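You operate a simulated robot arm through the tools that you are given. There is no shell and no other tool.

You run a simulated robot arm. Do the job below in one go: nothing can be reset, and whatever is moved stays where it is left.

JOB
Push the popped-out films home, shut the rack door and wipe the smudge off it.
Fine: use the beige cloth and put it back. What is to be rubbed or washed off counts as gone when no trace of it is left.

The check looks at the end state, three seconds after you hand in, the way a careful person would. Anything else that was tipped, shoved, dropped, spilled or broken makes it a failure. Flat cloth is picked up by pressing the open fingertips on it (5 to 10 N) and closing them slowly along it; thin cloth reads only 2 to 8 mm in the jaws.

ROBOT AND FRAMES
A 7-joint arm with a two-finger parallel gripper, fixed in place. Base frame: the origin is on the floor under the middle of its stand, x ahead of it, y to its left, z up. Lengths are in mm, angles in degrees, forces in N, time in s.
It reaches about 1479 mm from its shoulder. Its first joint turns from -166.0 to 166.0 degrees. Payload 4.4 kg.
Tool frame: the origin (TCP) lies between the finger pads and is the grasp point; the fingertips stand 23 mm ahead of it; z points along the fingers, y is the line along which they close. The gripper opens to 94 mm. The fingers are 38 mm wide and 10 mm thick; the gripper's body (54 by 96 mm) begins 39 mm behind the TCP.
Orientation is that of the tool frame in the base frame, as [roll, pitch, yaw] about the fixed x, y, z axes, in that order (R = Rz(yaw) Ry(pitch) Rx(roll)). With the fingers straight down and closing along the base's y, the tool's x points along the base's -x, its y along +y and its z along -z.

CONTROLS
- The arm moves only by the tool jog_arm. Its argument "increments" is a list of rows, each a list of 7 numbers: the turn, a rotation vector about the tool's x, y, z in units of 180 degrees (1.0 is 180 degrees), then the shift along the tool's x, y, z in units of 100 mm (1.0 is 100 mm), then the opening, from 0 (shut) to 1 (fully open). In form: [[ax, ay, az, dx, dy, dz, jaw], ...]. A call has 1 to 20 rows; each row is the pose to reach, as a shift and turn from the pose commanded when the call began, along the tool's axes at that moment. A call with a number of a shift or a turn outside -1 to 1 is refused whole. Rows are played at 5 a second. More than 50 mm and 8.6 degrees between two rows, or a gripper value outside its range, and nothing of the call is played. Where a pose cannot be reached the arm comes as near as it can. A force on the tool above 80 N (or 10 N above the force at the start of the call, whichever is more), or a blocked arm, ends the call early, and 0.2 s more pass. Each finger travels about 72 mm/s and halts on what it meets, pressing with about 38 N; the grip force reading is that of the motor and also rises with nothing between the fingers. The clock runs only during rows and for 0.2 s after the last one: add rows that repeat a pose to give the fingers time. It gives the time, the measured TCP pose, the force on the tool (base axes), the opening and the grip force at its end, in the units of the frame above (readings bear some noise), with the torque about the TCP (base axes, N m) and any sound that the robot's microphone picked up.
- Cameras (640 x 400 px; columns grow to the right, rows downward): "scene" is fixed at [50.1, 648, 1755.2]; the picture's right is [-0.37, -0.93, 0.00], its down [-0.64, 0.26, -0.72] and it looks along [0.67, -0.27, -0.69] (base axes); focal length 332 px, centre (320, 200). "wrist" rides on the gripper at [86, 16, -74] in the tool frame; the picture's right is [-0.18, 0.98, 0.00], its down [-0.58, -0.11, -0.81] and it looks along [-0.79, -0.15, 0.59] (tool axes); focal length 243 px, centre (320, 200). There is no depth. A picture from a camera that has moved, and an enlarged one, comes with that camera's place and axes in the base frame and with its lens.
- snapshot(camera): a new picture of that camera. The clock stands still meanwhile.
- close_up(camera, box): a new picture of the part [left, top, right, bottom] of that camera's present view, enlarged. The clock stands still meanwhile.
- job_done(): hands the job in; it is judged then, once.

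Places have to be worked out from the pictures, the camera data and where the tool is seen. Open the gripper and draw the arm clear of the work before you hand the job in, unless the task says otherwise.

The tools are called by a JSON object that holds its "method" and its "body". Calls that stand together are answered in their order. jog_arm: Moves the arm, as the interface text tells. Its arguments: {"type":"object","properties":{"increments":{"type":"array"}},"required":["increments"]} The other tools are called the same way: snapshot (camera) takes a picture; close_up (camera, box) takes an enlarged picture of a part of a camera's view; job_done () hands the job in.

At the start:

```text
time: 0.0
eef_pos: [508.5, 430.0, 1321.6]
ee_rot: [180.0, 0.1, -180.0]
force: [0.5, -0.3, 0.2]
wrist_torque: [-0.04, 0.02, -0.03]
width: 93.9
gripper_force: 0.1
```

scene: 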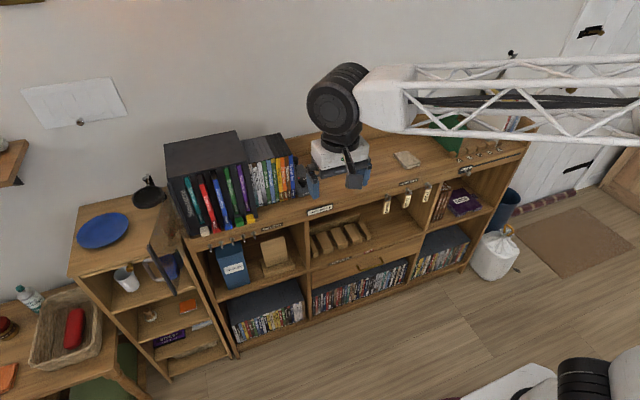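
wrist: 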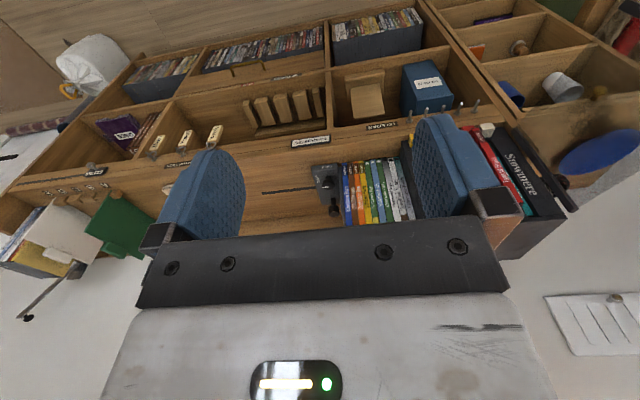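

I start by looking closer at the rack, the door and the cloth before moving anything.

{"method": "close_up", "body": {"camera": "scene", "box": [130, 110, 330, 250]}}

{"method": "close_up", "body": {"camera": "scene", "box": [300, 90, 540, 240]}}

{"method": "close_up", "body": {"camera": "scene", "box": [60, 170, 260, 380]}}

{"method": "close_up", "body": {"camera": "wrist", "box": [320, 60, 640, 260]}}

```text
2.86 times, centred on (230, 180) of scene
camera zoom: at [50.1, 648.0, 1755.2], right [-0.37, -0.93, 0.0], down [-0.64, 0.26, -0.72], along [0.67, -0.27, -0.69], focal length 950 px, centre (577, 257)
```

zoom: 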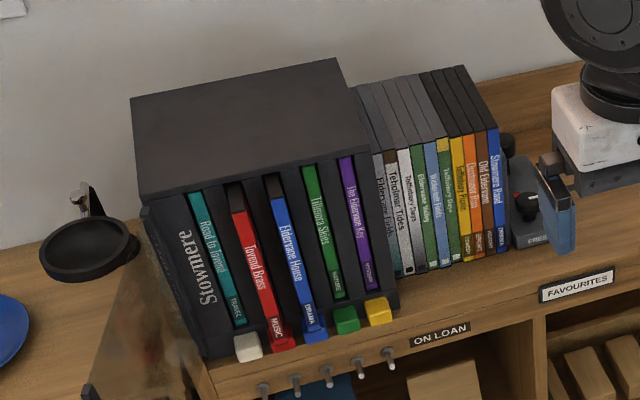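

```text
2.67 times, centred on (420, 165) of scene
camera zoom: at [50.1, 648.0, 1755.2], right [-0.37, -0.93, 0.0], down [-0.64, 0.26, -0.72], along [0.67, -0.27, -0.69], focal length 886 px, centre (53, 293)
```

zoom: 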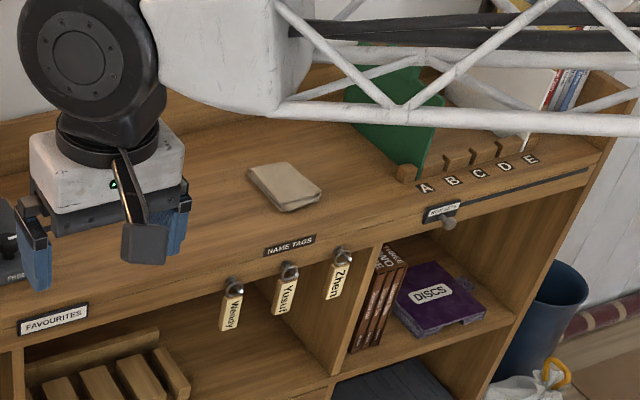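

```text
1.90 times, centred on (160, 275) of scene
camera zoom: at [50.1, 648.0, 1755.2], right [-0.37, -0.93, 0.0], down [-0.64, 0.26, -0.72], along [0.67, -0.27, -0.69], focal length 633 px, centre (625, 57)
```

zoom: 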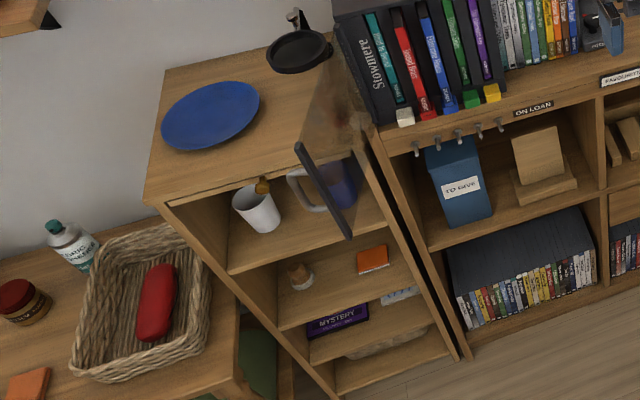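

```text
2.00 times, centred on (480, 160) of wrist
camera zoom: at [420.7, 445.4, 1397.6], right [0.18, 0.98, 0.0], down [0.58, -0.11, 0.81], along [0.79, -0.15, -0.59], focal length 485 px, centre (0, 280)
```

zoom: 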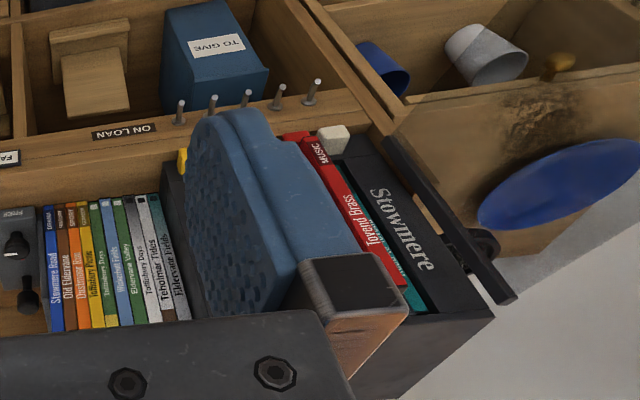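

The rack looks like the black "Stowmere" box with a clear door swung open on its left, and the beige cloth lies folded on the cabinet top. I zoom in more to see which films stick out and where the smudge is.

{"method": "close_up", "body": {"camera": "scene", "box": [160, 160, 270, 240]}}

{"method": "close_up", "body": {"camera": "scene", "box": [130, 190, 220, 300]}}

{"method": "close_up", "body": {"camera": "scene", "box": [375, 135, 455, 185]}}

{"method": "close_up", "body": {"camera": "wrist", "box": [440, 100, 600, 220]}}

```text
5.00 times, centred on (215, 200) of scene
camera zoom: at [50.1, 648.0, 1755.2], right [-0.37, -0.93, 0.0], down [-0.64, 0.26, -0.72], along [0.67, -0.27, -0.69], focal length 1662 px, centre (845, 200)
```

zoom: 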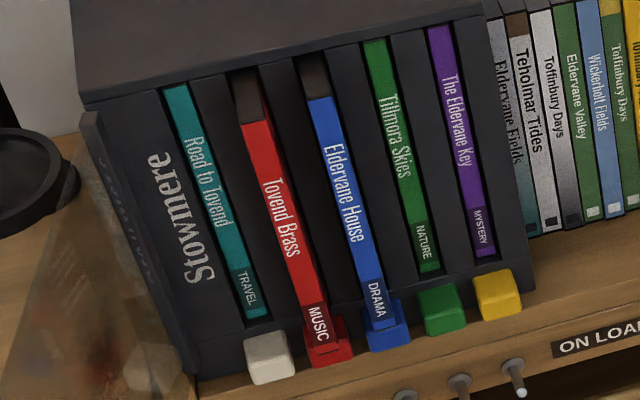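

```text
3.64 times, centred on (175, 245) of scene
camera zoom: at [50.1, 648.0, 1755.2], right [-0.37, -0.93, 0.0], down [-0.64, 0.26, -0.72], along [0.67, -0.27, -0.69], focal length 1209 px, centre (847, 36)
```

zoom: 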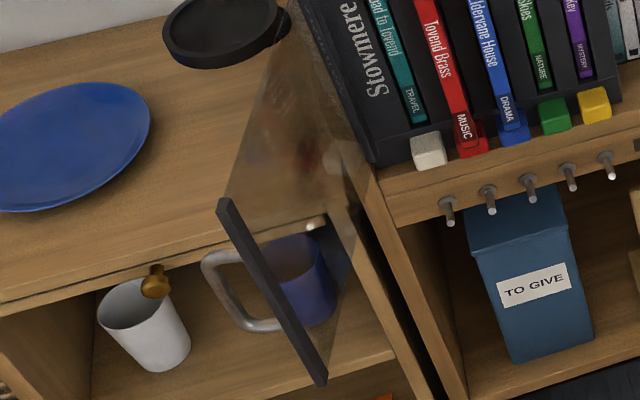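

```text
8.00 times, centred on (415, 160) of scene
camera zoom: at [50.1, 648.0, 1755.2], right [-0.37, -0.93, 0.0], down [-0.64, 0.26, -0.72], along [0.67, -0.27, -0.69], focal length 2659 px, centre (-440, 520)
```

zoom: 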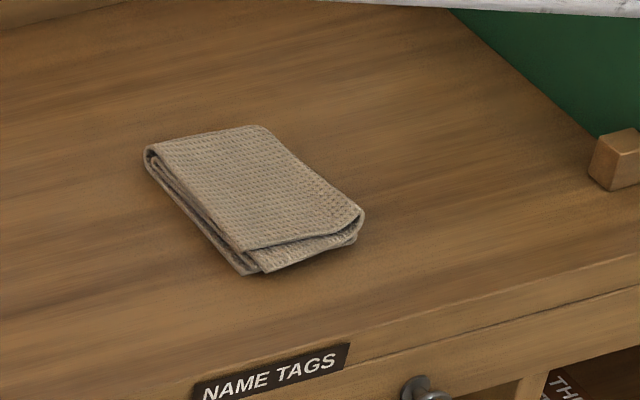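

```text
3.33 times, centred on (520, 160) of wrist
camera zoom: at [420.7, 445.4, 1397.6], right [0.18, 0.98, 0.0], down [0.58, -0.11, 0.81], along [0.79, -0.15, -0.59], focal length 809 px, centre (-347, 333)
```

zoom: 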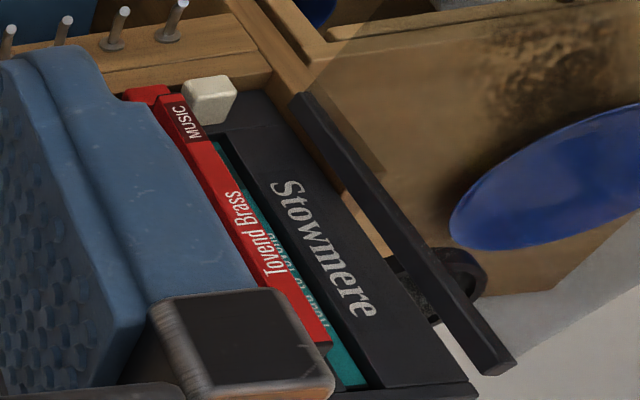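

Red "Tovend Brass" and blue "Eldervane House" stand out of the rack; the coloured blocks under the slots look like eject buttons that must not be pressed. I estimate the rack front at x≈830, y≈557–773, z≈955–1178, with the door open about 105° and its free edge near (622, 832). I move the arm left along y at height to look with the wrist camera.

{"method": "jog_arm", "body": {"increments": [[0, 0, 0, 0, 0.25, 0, 1], [0, 0, 0, 0, 0.5, 0, 1], [0, 0, 0, 0, 0.75, 0, 1], [0, 0, 0, 0, 1.0, 0, 1]]}}

{"method": "jog_arm", "body": {"increments": [[0, 0, 0, 0, 0.25, 0, 1], [0, 0, 0, 0, 0.5, 0, 1], [0, 0, 0, 0, 0.75, 0, 1], [0, 0, 0, 0, 1.0, 0, 1]]}}

{"method": "jog_arm", "body": {"increments": [[0, 0, 0, 0.1, 0.2, 0, 1], [0, 0, 0, 0.2, 0.4, 0, 1], [0, 0, 0, 0.3, 0.6, 0, 1], [0, 0, 0, 0.4, 0.7, 0, 1]]}}

{"method": "snapshot", "body": {"camera": "wrist"}}

{"method": "snapshot", "body": {"camera": "scene"}}

```text
time: 1.0
eef_pos: [508.9, 530.7, 1322.7]
ee_rot: [179.9, 0.0, 180.0]
force: [0.1, -0.6, 0.4]
wrist_torque: [0.0, -0.05, -0.01]
width: 94.1
gripper_force: 0.0
```

```text
time: 2.0
eef_pos: [508.0, 628.9, 1323.0]
ee_rot: [179.9, 0.0, -179.9]
force: [0.6, 0.1, -0.1]
wrist_torque: [0.02, -0.03, 0.0]
width: 93.9
gripper_force: 0.0
```

```text
time: 3.0
eef_pos: [468.4, 700.4, 1321.4]
ee_rot: [-180.0, 0.0, 179.9]
force: [0.1, 1.3, 0.6]
wrist_torque: [-0.04, 0.0, 0.01]
width: 94.1
gripper_force: 0.0
```

```text
taken
camera wrist: at [381.6, 715.8, 1397.0], right [0.18, 0.98, 0.0], down [0.58, -0.11, 0.81], along [0.79, -0.15, -0.59], focal length 243 px, centre (320, 200)
```

wrist: 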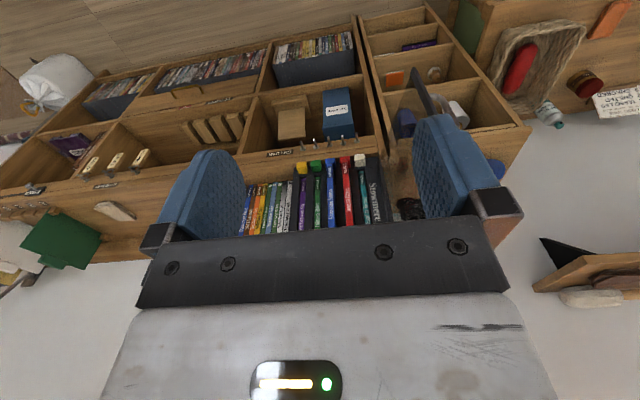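

```text
taken
```

scene: 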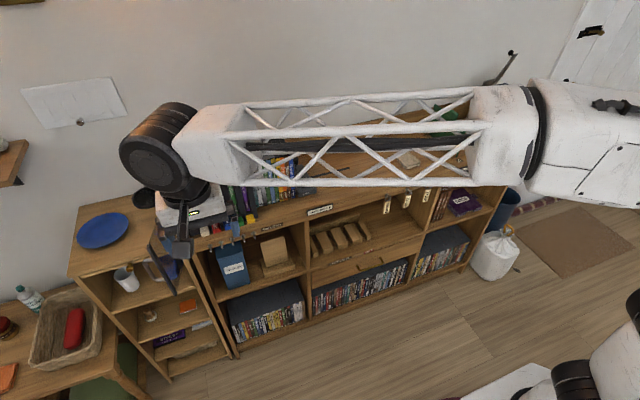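

The wrist camera now faces the rack; I enlarge the part with the films and the door.

{"method": "close_up", "body": {"camera": "wrist", "box": [280, 130, 400, 230]}}

{"method": "close_up", "body": {"camera": "wrist", "box": [370, 60, 530, 220]}}

```text
4.00 times, centred on (340, 180) of wrist
camera zoom: at [381.6, 715.8, 1397.0], right [0.18, 0.98, 0.0], down [0.58, -0.11, 0.81], along [0.79, -0.15, -0.59], focal length 970 px, centre (240, 280)
```

zoom: 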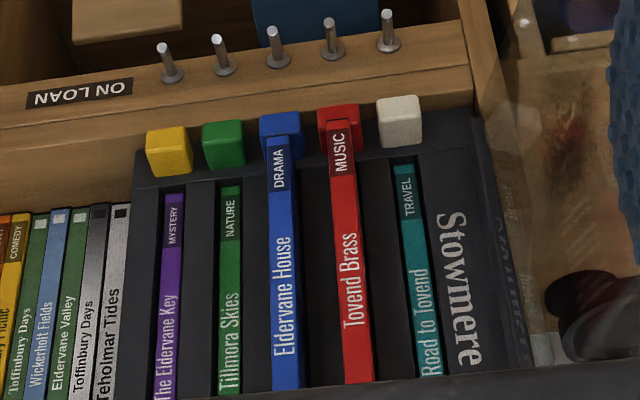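

```text
2.50 times, centred on (450, 140) of wrist
camera zoom: at [381.6, 715.8, 1397.0], right [0.18, 0.98, 0.0], down [0.58, -0.11, 0.81], along [0.79, -0.15, -0.59], focal length 606 px, centre (-5, 350)
```

zoom: 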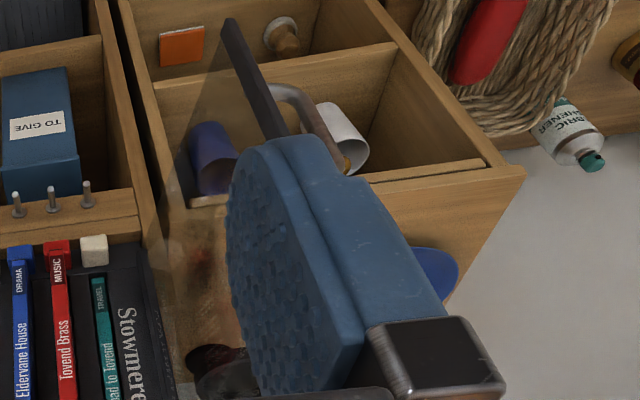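

The buttons sit below the films on a plinth, and a D-handle is on the door's far (outer) face. To see the outer face I move further left at this height and turn the tool 90° so that the camera looks along -y.

{"method": "jog_arm", "body": {"increments": [[0, 0, 0, 0, 0.25, 0, 1], [0, 0, 0, 0, 0.5, 0, 1], [0, 0, 0, 0, 0.75, 0, 1], [0, 0, 0, 0, 1.0, 0, 1]]}}

{"method": "jog_arm", "body": {"increments": [[0, 0, 0.04, 0, 0.25, 0, 1], [0, 0, 0.08, 0, 0.5, 0, 1], [0, 0, 0.12, 0, 0.75, 0, 1], [0, 0, 0.16, 0, 1.0, 0, 1], [0, 0, 0.2, 0, 1.0, 0, 1], [0, 0, 0.24, 0, 1.0, 0, 1], [0, 0, 0.28, 0, 1.0, 0, 1], [0, 0, 0.32, 0, 1.0, 0, 1], [0, 0, 0.36, 0, 1.0, 0, 1], [0, 0, 0.4, 0, 1.0, 0, 1], [0, 0, 0.44, 0, 1.0, 0, 1], [0, 0, 0.48, 0, 1.0, 0, 1], [0, 0, 0.5, 0, 1.0, 0, 1]]}}

{"method": "snapshot", "body": {"camera": "wrist"}}

{"method": "snapshot", "body": {"camera": "scene"}}

```text
time: 4.0
eef_pos: [468.9, 800.3, 1321.9]
ee_rot: [180.0, 0.0, -180.0]
force: [0.4, 0.1, 0.4]
wrist_torque: [0.0, 0.01, 0.05]
width: 94.2
gripper_force: 0.1
```

```text
time: 6.8
eef_pos: [467.8, 899.8, 1321.7]
ee_rot: [-179.9, -0.1, 90.0]
force: [0.0, -0.5, -0.7]
wrist_torque: [0.02, 0.01, -0.01]
width: 94.1
gripper_force: 0.1
```

```text
taken
camera wrist: at [484.1, 985.7, 1397.5], right [0.98, -0.19, 0.0], down [-0.11, -0.58, 0.81], along [-0.15, -0.79, -0.59], focal length 243 px, centre (320, 200)
```

wrist: 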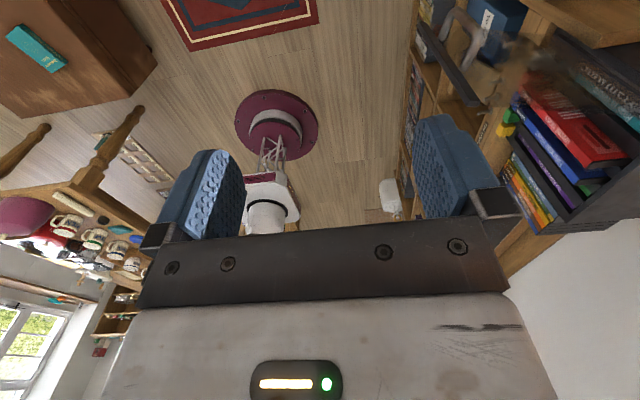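

```text
taken
```

scene: 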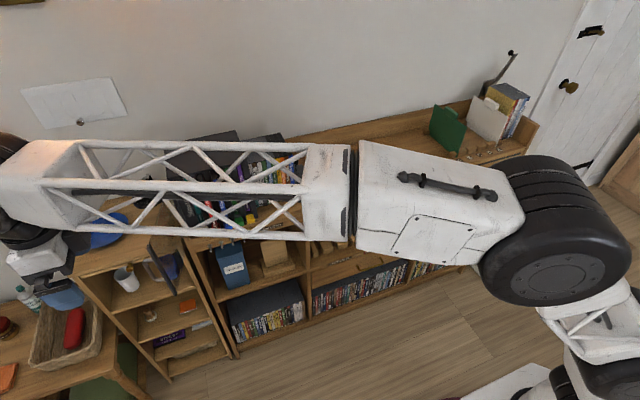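

The door's outer face and the handle appear at the right of this view. I enlarge that area.

{"method": "close_up", "body": {"camera": "wrist", "box": [400, 0, 640, 150]}}

{"method": "jog_arm", "body": {"increments": [[0, 0, 0, 0, 0.25, 0, 1], [0, 0, 0, 0, 0.5, 0, 1], [0, 0, 0, 0, 0.75, 0, 1], [0, 0, 0, 0, 1.0, 0, 1]]}}

{"method": "snapshot", "body": {"camera": "wrist"}}

```text
2.67 times, centred on (520, 75) of wrist
camera zoom: at [484.1, 985.7, 1397.5], right [0.98, -0.19, 0.0], down [-0.11, -0.58, 0.81], along [-0.15, -0.79, -0.59], focal length 647 px, centre (-213, 533)
```

zoom: 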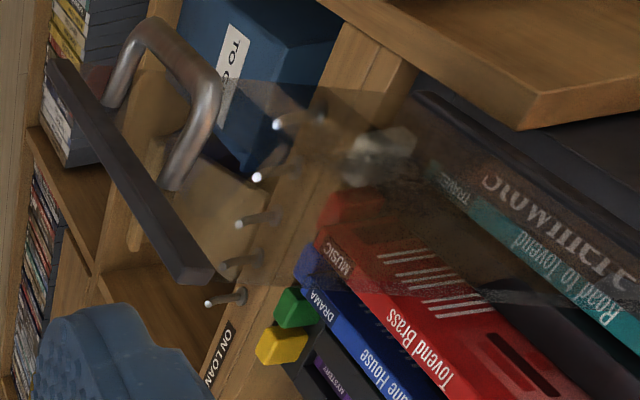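

```text
time: 7.8
eef_pos: [568.3, 899.2, 1321.7]
ee_rot: [180.0, -0.2, 90.0]
force: [0.7, -0.2, 1.1]
wrist_torque: [0.02, -0.01, 0.01]
width: 94.1
gripper_force: 0.0
```

```text
taken
camera wrist: at [583.1, 985.9, 1398.1], right [0.98, -0.18, 0.0], down [-0.11, -0.58, 0.81], along [-0.15, -0.79, -0.59], focal length 243 px, centre (320, 200)
```

wrist: 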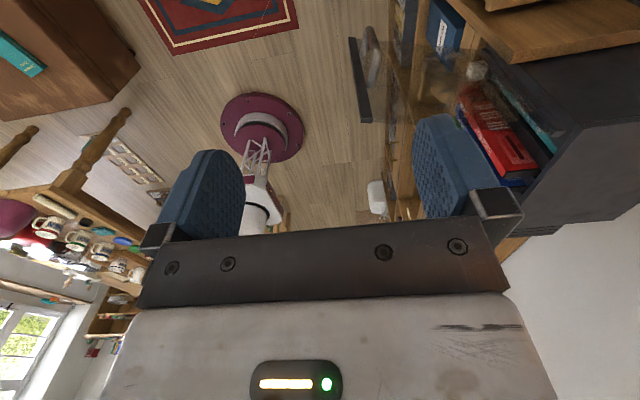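

{"method": "close_up", "body": {"camera": "wrist", "box": [340, 20, 580, 200]}}

{"method": "close_up", "body": {"camera": "wrist", "box": [430, 40, 560, 190]}}

```text
2.22 times, centred on (460, 110) of wrist
camera zoom: at [583.1, 985.9, 1398.1], right [0.98, -0.18, 0.0], down [-0.11, -0.58, 0.81], along [-0.15, -0.79, -0.59], focal length 539 px, centre (9, 400)
```

zoom: 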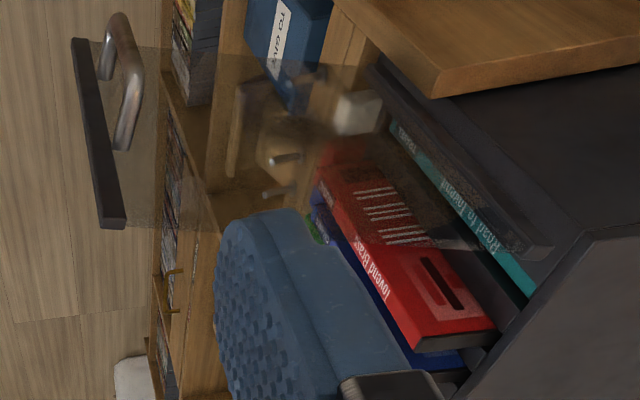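

```text
2.67 times, centred on (495, 115) of wrist
camera zoom: at [583.1, 985.9, 1398.1], right [0.98, -0.18, 0.0], down [-0.11, -0.58, 0.81], along [-0.15, -0.79, -0.59], focal length 647 px, centre (-147, 427)
```

zoom: 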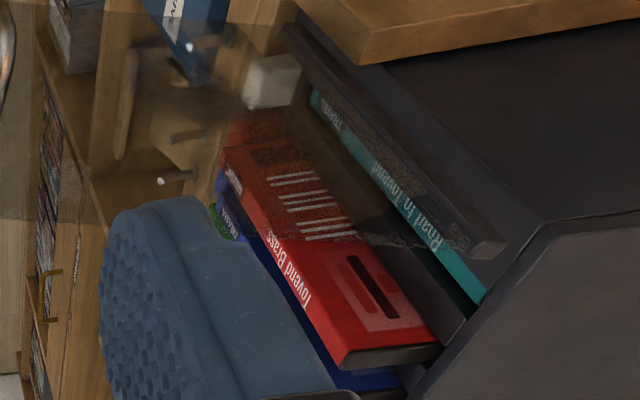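

The smudge sits around the middle of the door, and the D-handle is near its free edge on the outer face. I go back in front of the rack and turn the tool on, then pitch it to point along +x with the camera above.

{"method": "jog_arm", "body": {"increments": [[0, 0, 0.04, -0.1, -0.1, 0, 1], [0, 0, 0.08, -0.2, -0.2, 0, 1], [0, 0, 0.12, -0.3, -0.3, 0, 1], [0, 0, 0.16, -0.4, -0.4, 0, 1], [0, 0, 0.2, -0.5, -0.5, 0, 1], [0, 0, 0.24, -0.6, -0.6, 0, 1], [0, 0, 0.28, -0.7, -0.7, 0, 1], [0, 0, 0.32, -0.8, -0.8, 0, 1], [0, 0, 0.36, -0.9, -0.9, 0, 1], [0, 0, 0.4, -1, -1, 0, 1], [0, 0, 0.44, -1, -1, 0, 1], [0, 0, 0.48, -1, -1, 0, 1], [0, 0, 0.5, -1, -1, 0, 1]]}}

{"method": "snapshot", "body": {"camera": "scene"}}

```text
time: 10.6
eef_pos: [561.1, 803.3, 1275.6]
ee_rot: [-176.4, -0.8, 62.5]
force: [0.4, -0.2, -0.4]
wrist_torque: [0.01, -0.01, -0.01]
width: 93.8
gripper_force: 0.0
out of reach, approached as far as the arm can: row 4, 5, 6, 7, 8, 9, 10, 11, 12, 13
```

```text
taken
```

scene: 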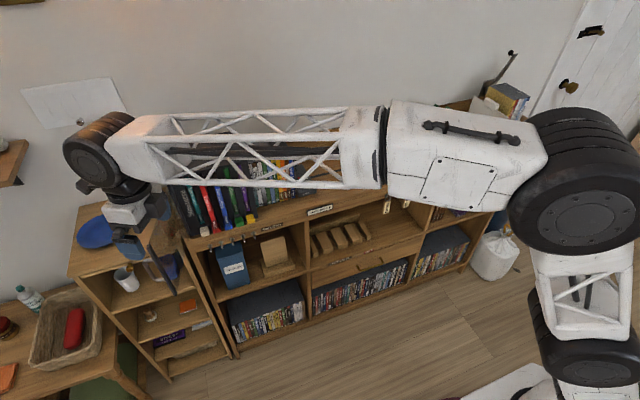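

The tool turn hit a joint limit near yaw 62°, so I'll go the other way round. First a null row, to see which pose the controller takes as commanded.

{"method": "jog_arm", "body": {"increments": [[0, 0, 0, 0, 0, 0, 1]]}}

```text
time: 11.0
eef_pos: [559.8, 802.5, 1276.9]
ee_rot: [-176.5, -0.8, 62.5]
force: [-0.1, 0.0, -0.3]
wrist_torque: [0.02, 0.0, 0.0]
width: 93.9
gripper_force: 0.0
```

The commanded pose is the reached one. I rotate back the other way while retreating from the rack.

{"method": "jog_arm", "body": {"increments": [[0, 0, -0.04, -0.1, -0.06, -0.02, 1], [0, 0, -0.08, -0.2, -0.12, -0.05, 1], [0, 0, -0.12, -0.3, -0.18, -0.08, 1], [0, 0, -0.16, -0.4, -0.24, -0.1, 1], [0, 0, -0.2, -0.5, -0.3, -0.15, 1], [0, 0, -0.24, -0.6, -0.36, -0.2, 1], [0, 0, -0.28, -0.7, -0.42, -0.2, 1], [0, 0, -0.32, -0.81, -0.48, -0.2, 1], [0, 0, -0.36, -0.81, -0.48, -0.2, 1], [0, 0, -0.4, -0.81, -0.48, -0.2, 1], [0, 0, -0.44, -0.81, -0.48, -0.2, 1], [0, 0, -0.48, -0.81, -0.48, -0.2, 1], [0, 0, -0.52, -0.81, -0.48, -0.2, 1], [0, 0, -0.56, -0.81, -0.48, -0.2, 1], [0, 0, -0.6, -0.81, -0.48, -0.2, 1], [0, 0, -0.64, -0.81, -0.48, -0.2, 1], [0, 0, -0.653, -0.81, -0.48, -0.2, 1]]}}

```text
time: 14.6
eef_pos: [485.7, 751.1, 1302.1]
ee_rot: [177.6, -2.8, -179.8]
force: [-0.3, -0.1, -0.3]
wrist_torque: [0.04, 0.03, 0.0]
width: 93.9
gripper_force: 0.1
```

Now I continue turning the same way another 90° and check for limits.

{"method": "jog_arm", "body": {"increments": [[0, 0, -0.04, 0.1, -0.1, 0, 1], [0, 0, -0.08, 0.2, -0.2, 0, 1], [0, 0, -0.12, 0.3, -0.3, 0, 1], [0, 0, -0.16, 0.4, -0.4, 0, 1], [0, 0, -0.2, 0.4, -0.5, 0, 1], [0, 0, -0.24, 0.4, -0.5, 0, 1], [0, 0, -0.28, 0.4, -0.5, 0, 1], [0, 0, -0.32, 0.4, -0.5, 0, 1], [0, 0, -0.36, 0.4, -0.5, 0, 1], [0, 0, -0.4, 0.4, -0.5, 0, 1], [0, 0, -0.44, 0.4, -0.5, 0, 1], [0, 0, -0.48, 0.4, -0.5, 0, 1], [0, 0, -0.5, 0.4, -0.5, 0, 1]]}}

{"method": "jog_arm", "body": {"increments": [[0, 0, -0.04, 0, 0, 0, 1], [0, 0, -0.08, 0, 0, 0, 1], [0, 0, -0.12, 0, 0, 0, 1], [0, 0, -0.16, 0, 0, 0, 1], [0, 0, -0.2, 0, 0, 0, 1], [0, 0, -0.24, 0, 0, 0, 1], [0, 0, -0.28, 0, 0, 0, 1], [0, 0, -0.32, 0, 0, 0, 1], [0, 0, -0.36, 0, 0, 0, 1], [0, 0, -0.4, 0, 0, 0, 1], [0, 0, -0.44, 0, 0, 0, 1], [0, 0, -0.48, 0, 0, 0, 1], [0, 0, -0.5, 0, 0, 0, 1]]}}

{"method": "snapshot", "body": {"camera": "scene"}}

```text
time: 17.4
eef_pos: [445.8, 702.6, 1300.1]
ee_rot: [177.2, 2.3, -90.0]
force: [0.3, -0.5, -0.2]
wrist_torque: [0.01, 0.0, -0.01]
width: 94.0
gripper_force: 0.1
```

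```text
time: 20.2
eef_pos: [445.9, 699.8, 1300.7]
ee_rot: [-177.7, 2.8, 0.2]
force: [0.2, 0.6, -0.9]
wrist_torque: [-0.01, -0.02, -0.03]
width: 93.9
gripper_force: 0.0
```

```text
taken
```

scene: 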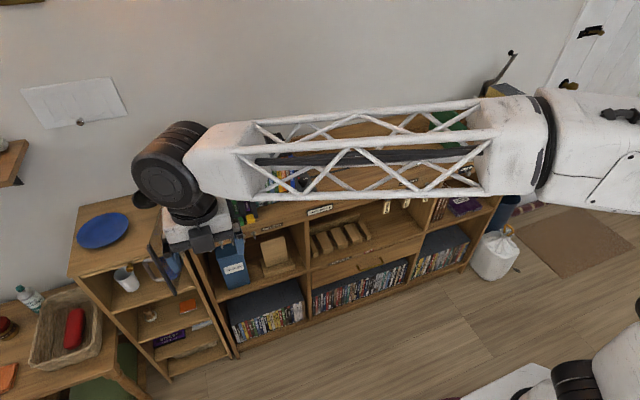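

Yaw 0 reached. Now I pitch the tool up about its y axis so that the fingers point along +x.

{"method": "jog_arm", "body": {"increments": [[0, 0.04, 0, 0, 0, 0, 1], [0, 0.08, 0, 0, 0, 0, 1], [0, 0.12, 0, 0, 0, 0, 1], [0, 0.16, 0, 0, 0, 0, 1], [0, 0.2, 0, 0, 0, 0, 1], [0, 0.24, 0, 0, 0, 0, 1], [0, 0.28, 0, 0, 0, 0, 1], [0, 0.32, 0, 0, 0, 0, 1], [0, 0.36, 0, 0, 0, 0, 1], [0, 0.4, 0, 0, 0, 0, 1], [0, 0.44, 0, 0, 0, 0, 1], [0, 0.48, 0, 0, 0, 0, 1], [0, 0.5, 0, 0, 0, 0, 1]]}}

{"method": "snapshot", "body": {"camera": "scene"}}

{"method": "snapshot", "body": {"camera": "wrist"}}

```text
time: 23.2
eef_pos: [484.2, 663.4, 1337.4]
ee_rot: [-111.3, -84.9, -72.1]
force: [1.3, 0.9, -0.9]
wrist_torque: [0.02, -0.05, -0.04]
width: 94.2
gripper_force: 0.1
stopped in row 13: the arm was blocked; the commanded pose is now the measured one
```

```text
taken
```

scene: 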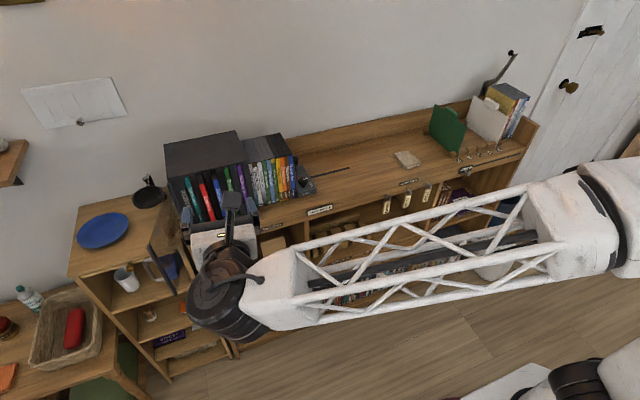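

```text
taken
camera wrist: at [411.4, 644.7, 1425.1], right [-0.06, -0.96, -0.26], down [-0.81, 0.2, -0.54], along [0.58, 0.18, -0.8], focal length 243 px, centre (320, 200)
```

wrist: 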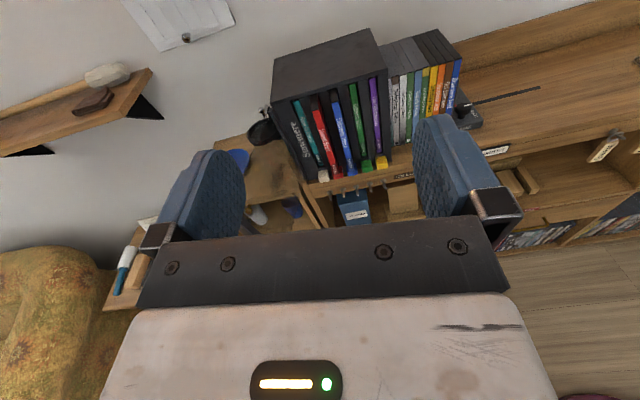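

The arm came nearly to the wanted attitude (fingers along +x, camera above), stopping a few degrees short. This is a good front view of the rack; I enlarge it.

{"method": "close_up", "body": {"camera": "wrist", "box": [240, 20, 480, 200]}}

{"method": "close_up", "body": {"camera": "wrist", "box": [280, 80, 400, 190]}}

{"method": "close_up", "body": {"camera": "scene", "box": [130, 130, 290, 300]}}

```text
2.22 times, centred on (360, 110) of wrist
camera zoom: at [411.4, 644.7, 1425.1], right [-0.06, -0.96, -0.26], down [-0.81, 0.2, -0.54], along [0.58, 0.18, -0.8], focal length 539 px, centre (231, 400)
```

zoom: 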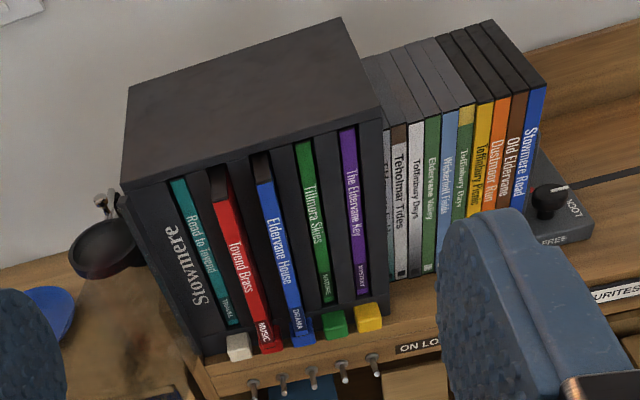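

```text
3.64 times, centred on (340, 135) of wrist
camera zoom: at [411.4, 644.7, 1425.1], right [-0.06, -0.96, -0.26], down [-0.81, 0.2, -0.54], along [0.58, 0.18, -0.8], focal length 882 px, centre (247, 436)
```

zoom: 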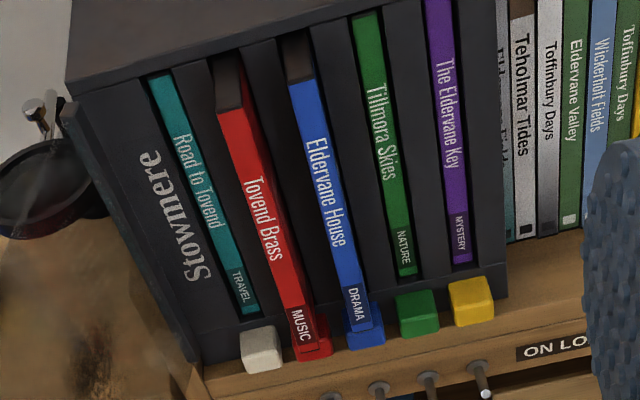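

```text
2.35 times, centred on (210, 215) of scene
camera zoom: at [50.1, 648.0, 1755.2], right [-0.37, -0.93, 0.0], down [-0.64, 0.26, -0.72], along [0.67, -0.27, -0.69], focal length 782 px, centre (579, 165)
```

zoom: 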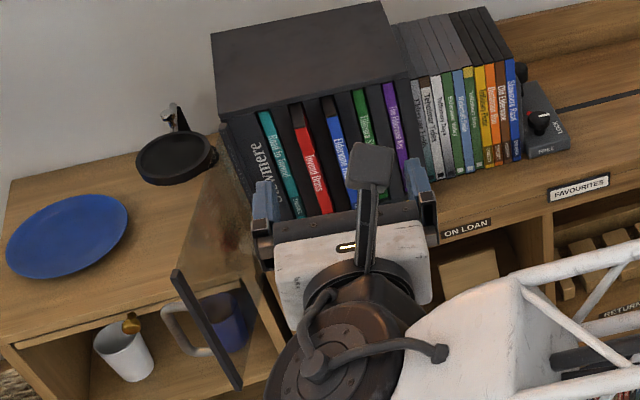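

Teal, green and purple are home; red and blue stand out by about 40 mm, at y≈692 and y≈656, with the door's lower edge (z≈980) above the buttons. I straighten the tool and come down towards film mid-height (z≈1085), still well back at x≈485.

{"method": "jog_arm", "body": {"increments": [[0.005, 0.002, -0.007, -0.25, 0, 0, 1], [0.01, 0.005, -0.014, -0.5, 0, 0.01, 1], [0.015, 0.007, -0.02, -0.75, 0, 0.02, 1], [0.0188, 0.0094, -0.0267, -0.98, 0, 0.03, 1]]}}

```text
time: 24.4
eef_pos: [491.7, 656.9, 1274.7]
ee_rot: [-66.5, -87.5, -114.3]
force: [-3.4, -2.6, 1.8]
wrist_torque: [0.0, 0.08, 0.15]
width: 94.0
gripper_force: 0.0
stopped in row 4: the arm was blocked; the commanded pose is now the measured one
```

The arm was blocked again after about 60 mm; I look to see whether it's a collision or a joint limit.

{"method": "snapshot", "body": {"camera": "scene"}}

{"method": "snapshot", "body": {"camera": "wrist"}}

```text
taken
```

scene: 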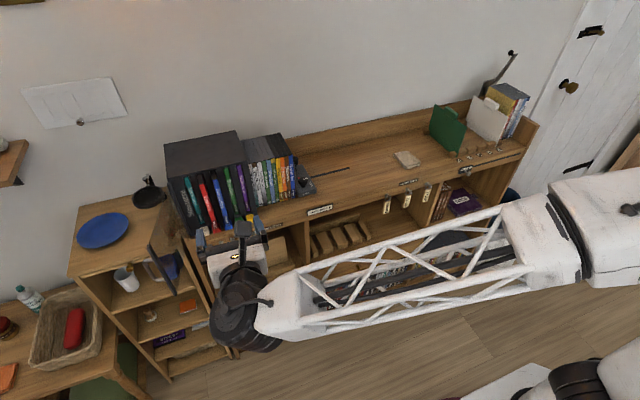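

```text
taken
camera wrist: at [414.9, 638.0, 1360.2], right [-0.01, -0.97, -0.22], down [-0.79, 0.14, -0.59], along [0.61, 0.17, -0.78], focal length 243 px, centre (320, 200)
```

wrist: 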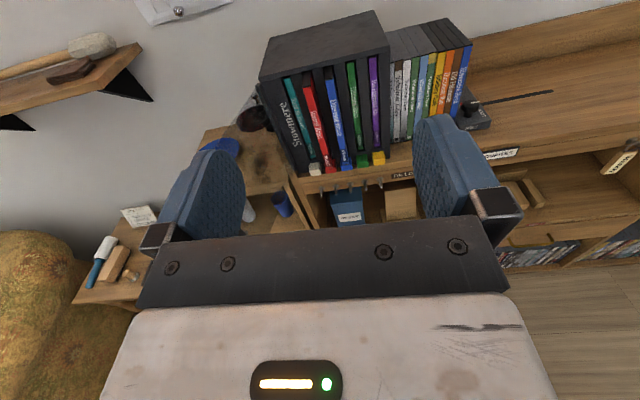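

No contact is visible, so it was probably a fast joint swing near a wrist singularity. I go on slower, straightening the tool and descending.

{"method": "jog_arm", "body": {"increments": [[0, 0, 0, -0.08, 0, 0, 1], [0.001, -0.001, -0.002, -0.16, 0, 0, 1], [0.002, -0.002, -0.004, -0.24, -0.02, 0, 1], [0.003, -0.003, -0.006, -0.32, -0.04, 0, 1], [0.004, -0.004, -0.008, -0.4, -0.06, 0, 1], [0.0045, -0.005, -0.01, -0.48, -0.08, 0, 1], [0.0045, -0.0056, -0.012, -0.56, -0.1, 0, 1], [0.0045, -0.0056, -0.0127, -0.64, -0.12, 0, 1], [0.0045, -0.0056, -0.0127, -0.72, -0.14, 0, 1], [0.0045, -0.0056, -0.0127, -0.8, -0.16, 0, 1]]}}

```text
time: 26.6
eef_pos: [490.0, 680.9, 1191.1]
ee_rot: [113.6, -89.5, 66.7]
force: [-0.2, -0.1, 0.0]
wrist_torque: [-0.03, -0.02, 0.0]
width: 94.1
gripper_force: 0.1
```

Slow motion works; the tool now points along +x at (490, 681, 1191). I keep going down to film mid-height and look.

{"method": "jog_arm", "body": {"increments": [[0, 0, 0, -0.1, 0, 0, 1], [0, 0, 0, -0.2, 0, 0, 1], [0, 0, 0, -0.3, 0, 0, 1], [0, 0, 0, -0.4, 0, 0, 1], [0, 0, 0, -0.5, 0, 0, 1], [0, 0, 0, -0.6, 0, 0, 1], [0, 0, 0, -0.7, 0, 0, 1], [0, 0, 0, -0.8, 0, 0, 1], [0, 0, 0, -0.9, 0, 0, 1], [0, 0, 0, -1.0, 0, 0, 1]]}}

{"method": "snapshot", "body": {"camera": "wrist"}}

{"method": "snapshot", "body": {"camera": "scene"}}

```text
time: 28.8
eef_pos: [488.7, 680.4, 1090.0]
ee_rot: [117.3, -89.5, 63.1]
force: [0.1, 0.9, -0.3]
wrist_torque: [0.01, -0.02, 0.0]
width: 93.6
gripper_force: 0.0
```

```text
taken
camera wrist: at [413.5, 663.4, 1177.6], right [0.01, -0.98, -0.18], down [-0.81, 0.1, -0.58], along [0.59, 0.15, -0.8], focal length 243 px, centre (320, 200)
```

wrist: 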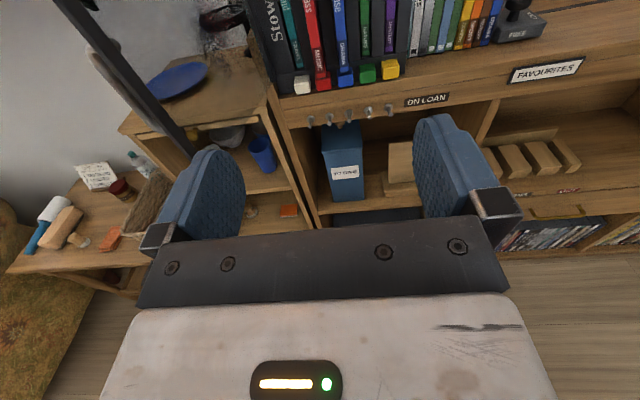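

```text
taken
```

scene: 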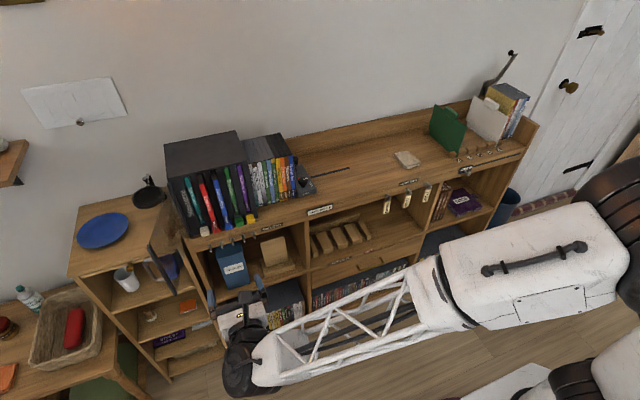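

{"method": "close_up", "body": {"camera": "wrist", "box": [240, 0, 420, 110]}}

{"method": "close_up", "body": {"camera": "wrist", "box": [50, 0, 270, 150]}}

```text
3.56 times, centred on (330, 55) of wrist
camera zoom: at [413.5, 663.4, 1177.6], right [0.01, -0.98, -0.18], down [-0.81, 0.1, -0.58], along [0.59, 0.15, -0.8], focal length 863 px, centre (284, 716)
```

zoom: 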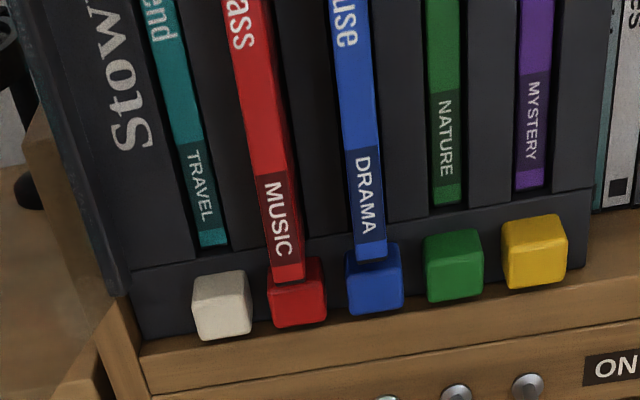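

```text
2.67 times, centred on (160, 75) of wrist
camera zoom: at [413.5, 663.4, 1177.6], right [0.01, -0.98, -0.18], down [-0.81, 0.1, -0.58], along [0.59, 0.15, -0.8], focal length 647 px, centre (747, 533)
```

zoom: 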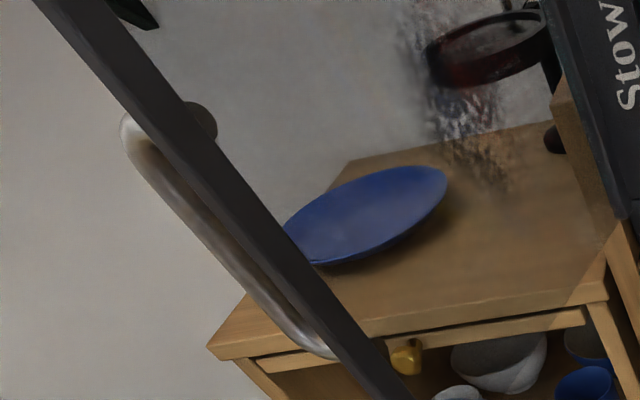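

The view is clear: slots are flush with the front, the plinth with the buttons is below z≈985, and my tool axis (column 320) lies between red and blue, whose pitch is about 36 mm. I set the jaws to about 26 mm so each finger meets one film, and approach to x≈690.

{"method": "jog_arm", "body": {"increments": [[0, 0, 0, 0, 0, 0.1, 0.28], [0, 0, 0, 0, 0, 0.2, 0.28], [0, 0, 0, 0, 0, 0.3, 0.28], [0, 0, 0, 0, 0, 0.4, 0.28], [0, 0, 0, 0, 0, 0.5, 0.28], [0, 0, 0, 0, 0, 0.6, 0.28], [0, 0, 0, 0, 0, 0.7, 0.28], [0, 0, 0, 0, 0, 0.8, 0.28], [0, 0, 0, 0, 0, 0.9, 0.28], [0, 0, 0, 0, 0, 1.0, 0.28]]}}

{"method": "jog_arm", "body": {"increments": [[0, 0, 0, 0, 0, 0.1, 0.28], [0, 0, 0, 0, 0, 0.2, 0.28], [0, 0, 0, 0, 0, 0.3, 0.28], [0, 0, 0, 0, 0, 0.4, 0.28], [0, 0, 0, 0, 0, 0.5, 0.28], [0, 0, 0, 0, 0, 0.6, 0.28], [0, 0, 0, 0, 0, 0.7, 0.28], [0, 0, 0, 0, 0, 0.8, 0.28], [0, 0, 0, 0, 0, 0.9, 0.28], [0, 0, 0, 0, 0, 1.0, 0.28]]}}

{"method": "snapshot", "body": {"camera": "wrist"}}

{"method": "snapshot", "body": {"camera": "scene"}}

```text
time: 31.0
eef_pos: [587.1, 681.1, 1090.2]
ee_rot: [115.3, -89.6, 65.1]
force: [-0.2, -0.6, -0.1]
wrist_torque: [0.05, 0.01, 0.03]
width: 26.2
gripper_force: 0.1
```

```text
time: 33.2
eef_pos: [688.2, 681.0, 1088.0]
ee_rot: [113.9, -89.5, 66.7]
force: [0.2, -0.3, 0.8]
wrist_torque: [0.03, 0.02, -0.02]
width: 26.4
gripper_force: 0.0
```

```text
taken
camera wrist: at [613.6, 664.6, 1176.4], right [0.01, -0.98, -0.18], down [-0.81, 0.1, -0.58], along [0.59, 0.15, -0.8], focal length 243 px, centre (320, 200)
```

wrist: 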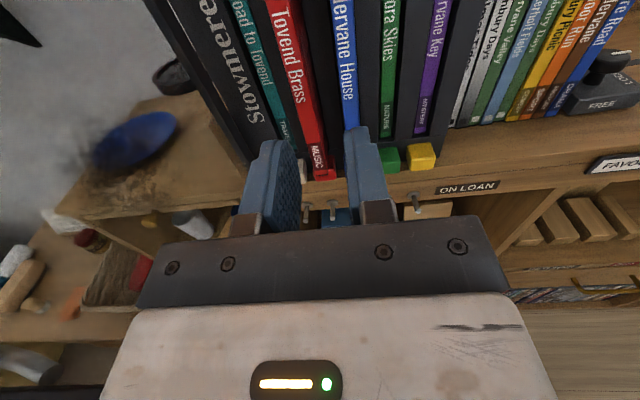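

```text
taken
```

scene: 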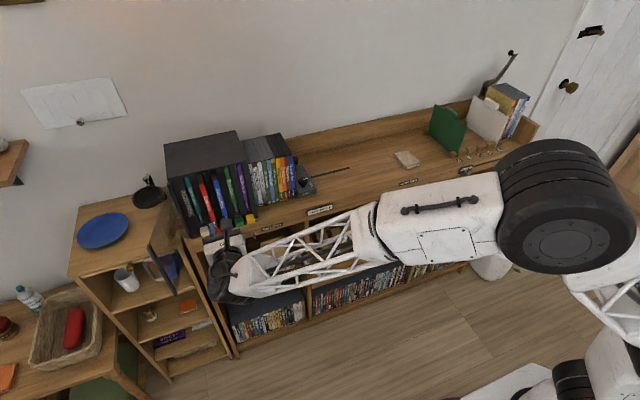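

Fingers and films look nearly in line. I enlarge around where the tips will land (row ≈74) to check the sideways alignment.

{"method": "close_up", "body": {"camera": "wrist", "box": [230, 0, 450, 190]}}

```text
2.11 times, centred on (340, 95) of wrist
camera zoom: at [613.6, 664.6, 1176.4], right [0.01, -0.98, -0.18], down [-0.81, 0.1, -0.58], along [0.59, 0.15, -0.8], focal length 511 px, centre (278, 421)
```

zoom: 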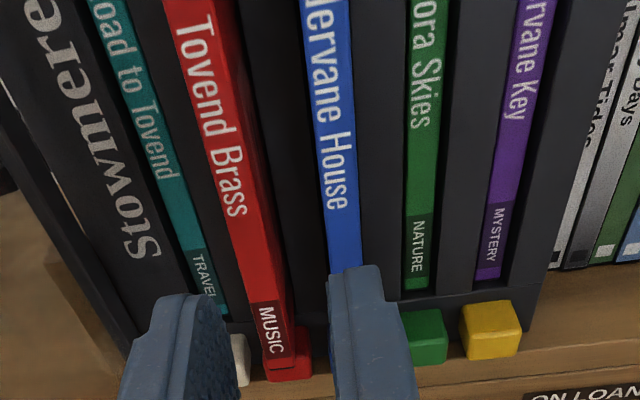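

By my measurement the films sit at a 38.3 mm pitch with red at y≈701.6 and blue at y≈663.3, so I open the jaws to about 28 mm and shift slightly, then advance to just before contact (TCP x≈755).

{"method": "jog_arm", "body": {"increments": [[0, 0, 0, 0, -0.005, 0.1, 0.301], [0, 0, 0, 0, -0.01, 0.2, 0.301], [0, 0, 0, 0, -0.01, 0.3, 0.301], [0, 0, 0, 0, -0.01, 0.4, 0.301], [0, 0, 0, 0, -0.01, 0.5, 0.301], [0, 0, 0, 0, -0.01, 0.6, 0.301]]}}

{"method": "close_up", "body": {"camera": "wrist", "box": [200, 0, 440, 200]}}

```text
time: 34.6
eef_pos: [748.2, 683.5, 1087.6]
ee_rot: [113.9, -89.5, 66.4]
force: [0.5, 0.7, -0.6]
wrist_torque: [-0.01, 0.03, -0.04]
width: 28.4
gripper_force: 0.0
```

```text
2.00 times, centred on (320, 100) of wrist
camera zoom: at [673.7, 666.8, 1175.7], right [0.01, -0.98, -0.18], down [-0.81, 0.1, -0.58], along [0.59, 0.15, -0.8], focal length 485 px, centre (320, 400)
```

zoom: 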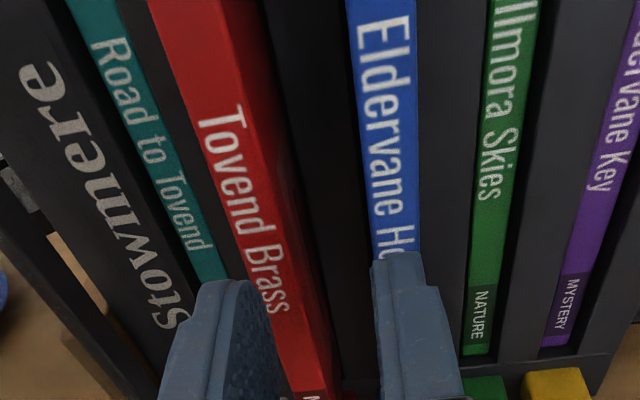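

Both fingers seem about 2 mm too far to +y, so I shift that much and advance slowly, watching the force as the red film should be met near TCP x≈765.

{"method": "jog_arm", "body": {"increments": [[0, 0, 0, 0, 0.01, 0.02, 0.301], [0, 0, 0, 0, 0.02, 0.05, 0.301], [0, 0, 0, 0, 0.02, 0.08, 0.301], [0, 0, 0, 0, 0.02, 0.11, 0.301], [0, 0, 0, 0, 0.02, 0.14, 0.301], [0, 0, 0, 0, 0.02, 0.17, 0.301], [0, 0, 0, 0, 0.02, 0.2, 0.301], [0, 0, 0, 0, 0.02, 0.23, 0.301], [0, 0, 0, 0, 0.02, 0.26, 0.301], [0, 0, 0, 0, 0.02, 0.29, 0.301]]}}

{"method": "close_up", "body": {"camera": "wrist", "box": [200, 0, 440, 200]}}

```text
time: 36.8
eef_pos: [776.0, 680.4, 1088.1]
ee_rot: [114.9, -89.5, 65.3]
force: [-0.4, 0.1, 0.1]
wrist_torque: [-0.01, 0.02, -0.01]
width: 28.2
gripper_force: 0.1
```

```text
2.00 times, centred on (320, 100) of wrist
camera zoom: at [701.8, 664.3, 1176.2], right [0.01, -0.98, -0.18], down [-0.81, 0.1, -0.58], along [0.59, 0.15, -0.8], focal length 485 px, centre (320, 400)
```

zoom: 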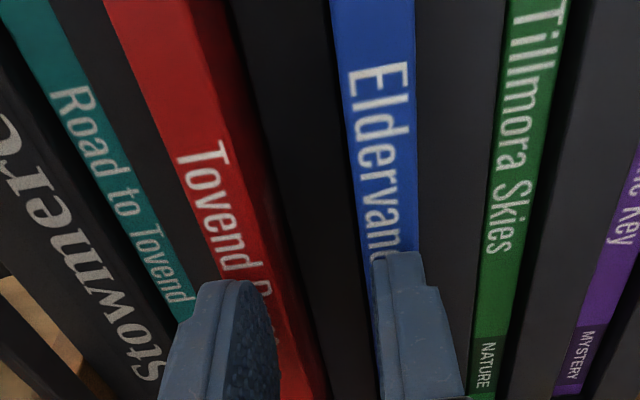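

No contact yet at tip x≈799, so the films stand a little further back than I estimated; alignment looks good. I keep advancing slowly.

{"method": "jog_arm", "body": {"increments": [[0, 0, 0, 0, 0, 0.03, 0.301], [0, 0, 0, 0, 0, 0.06, 0.301], [0, 0, 0, 0, 0, 0.09, 0.301], [0, 0, 0, 0, 0, 0.12, 0.301], [0, 0, 0, 0, 0, 0.15, 0.301], [0, 0, 0, 0, 0, 0.18, 0.301]]}}

{"method": "close_up", "body": {"camera": "wrist", "box": [200, 0, 440, 200]}}

```text
time: 38.2
eef_pos: [795.0, 679.6, 1088.7]
ee_rot: [113.4, -89.4, 67.0]
force: [-0.9, 0.6, -0.6]
wrist_torque: [0.01, -0.04, 0.02]
width: 28.2
gripper_force: 0.1
```

```text
2.00 times, centred on (320, 100) of wrist
camera zoom: at [720.3, 663.7, 1175.7], right [0.01, -0.98, -0.18], down [-0.81, 0.1, -0.58], along [0.59, 0.15, -0.8], focal length 485 px, centre (320, 400)
```

zoom: 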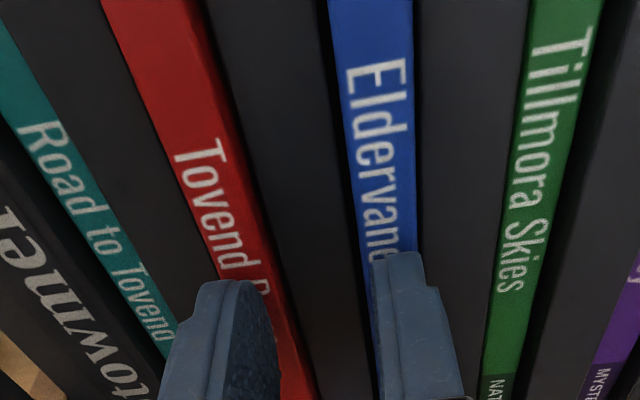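

The film titles stay fixed relative to the fingers now while the rack comes nearer: both films are being pushed in with almost no force. I go on in small steps.

{"method": "jog_arm", "body": {"increments": [[0, 0, 0, 0, 0, 0.02, 0.301], [0, 0, 0, 0, 0, 0.04, 0.301], [0, 0, 0, 0, 0, 0.06, 0.301], [0, 0, 0, 0, 0, 0.08, 0.301], [0, 0, 0, 0, 0, 0.1, 0.301], [0, 0, 0, 0, 0, 0.12, 0.301]]}}

{"method": "close_up", "body": {"camera": "wrist", "box": [200, 0, 440, 200]}}

{"method": "close_up", "body": {"camera": "scene", "box": [160, 160, 270, 240]}}

```text
time: 39.6
eef_pos: [806.4, 681.8, 1088.4]
ee_rot: [114.8, -89.5, 65.5]
force: [-0.4, -0.1, 0.7]
wrist_torque: [-0.05, -0.01, 0.0]
width: 28.3
gripper_force: 0.1
```

```text
2.00 times, centred on (320, 100) of wrist
camera zoom: at [732.6, 664.7, 1175.5], right [0.01, -0.98, -0.18], down [-0.81, 0.1, -0.58], along [0.59, 0.15, -0.8], focal length 485 px, centre (320, 400)
```

zoom: 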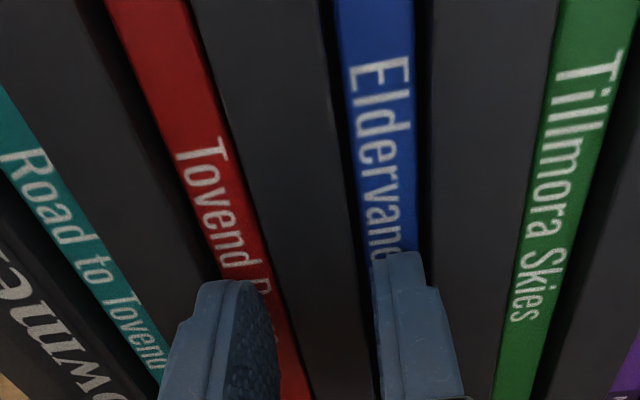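

```text
5.00 times, centred on (215, 200) of scene
camera zoom: at [50.1, 648.0, 1755.2], right [-0.37, -0.93, 0.0], down [-0.64, 0.26, -0.72], along [0.67, -0.27, -0.69], focal length 1662 px, centre (845, 200)
```

zoom: 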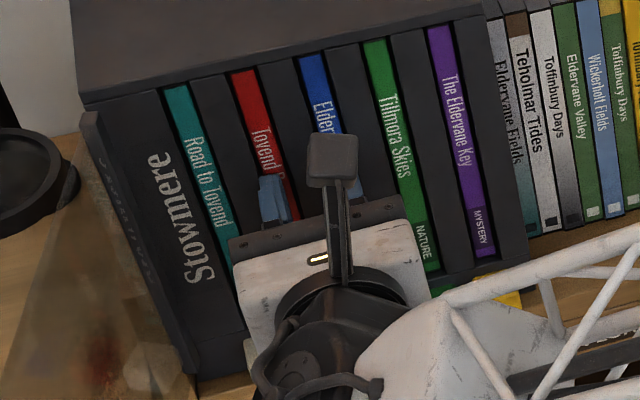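

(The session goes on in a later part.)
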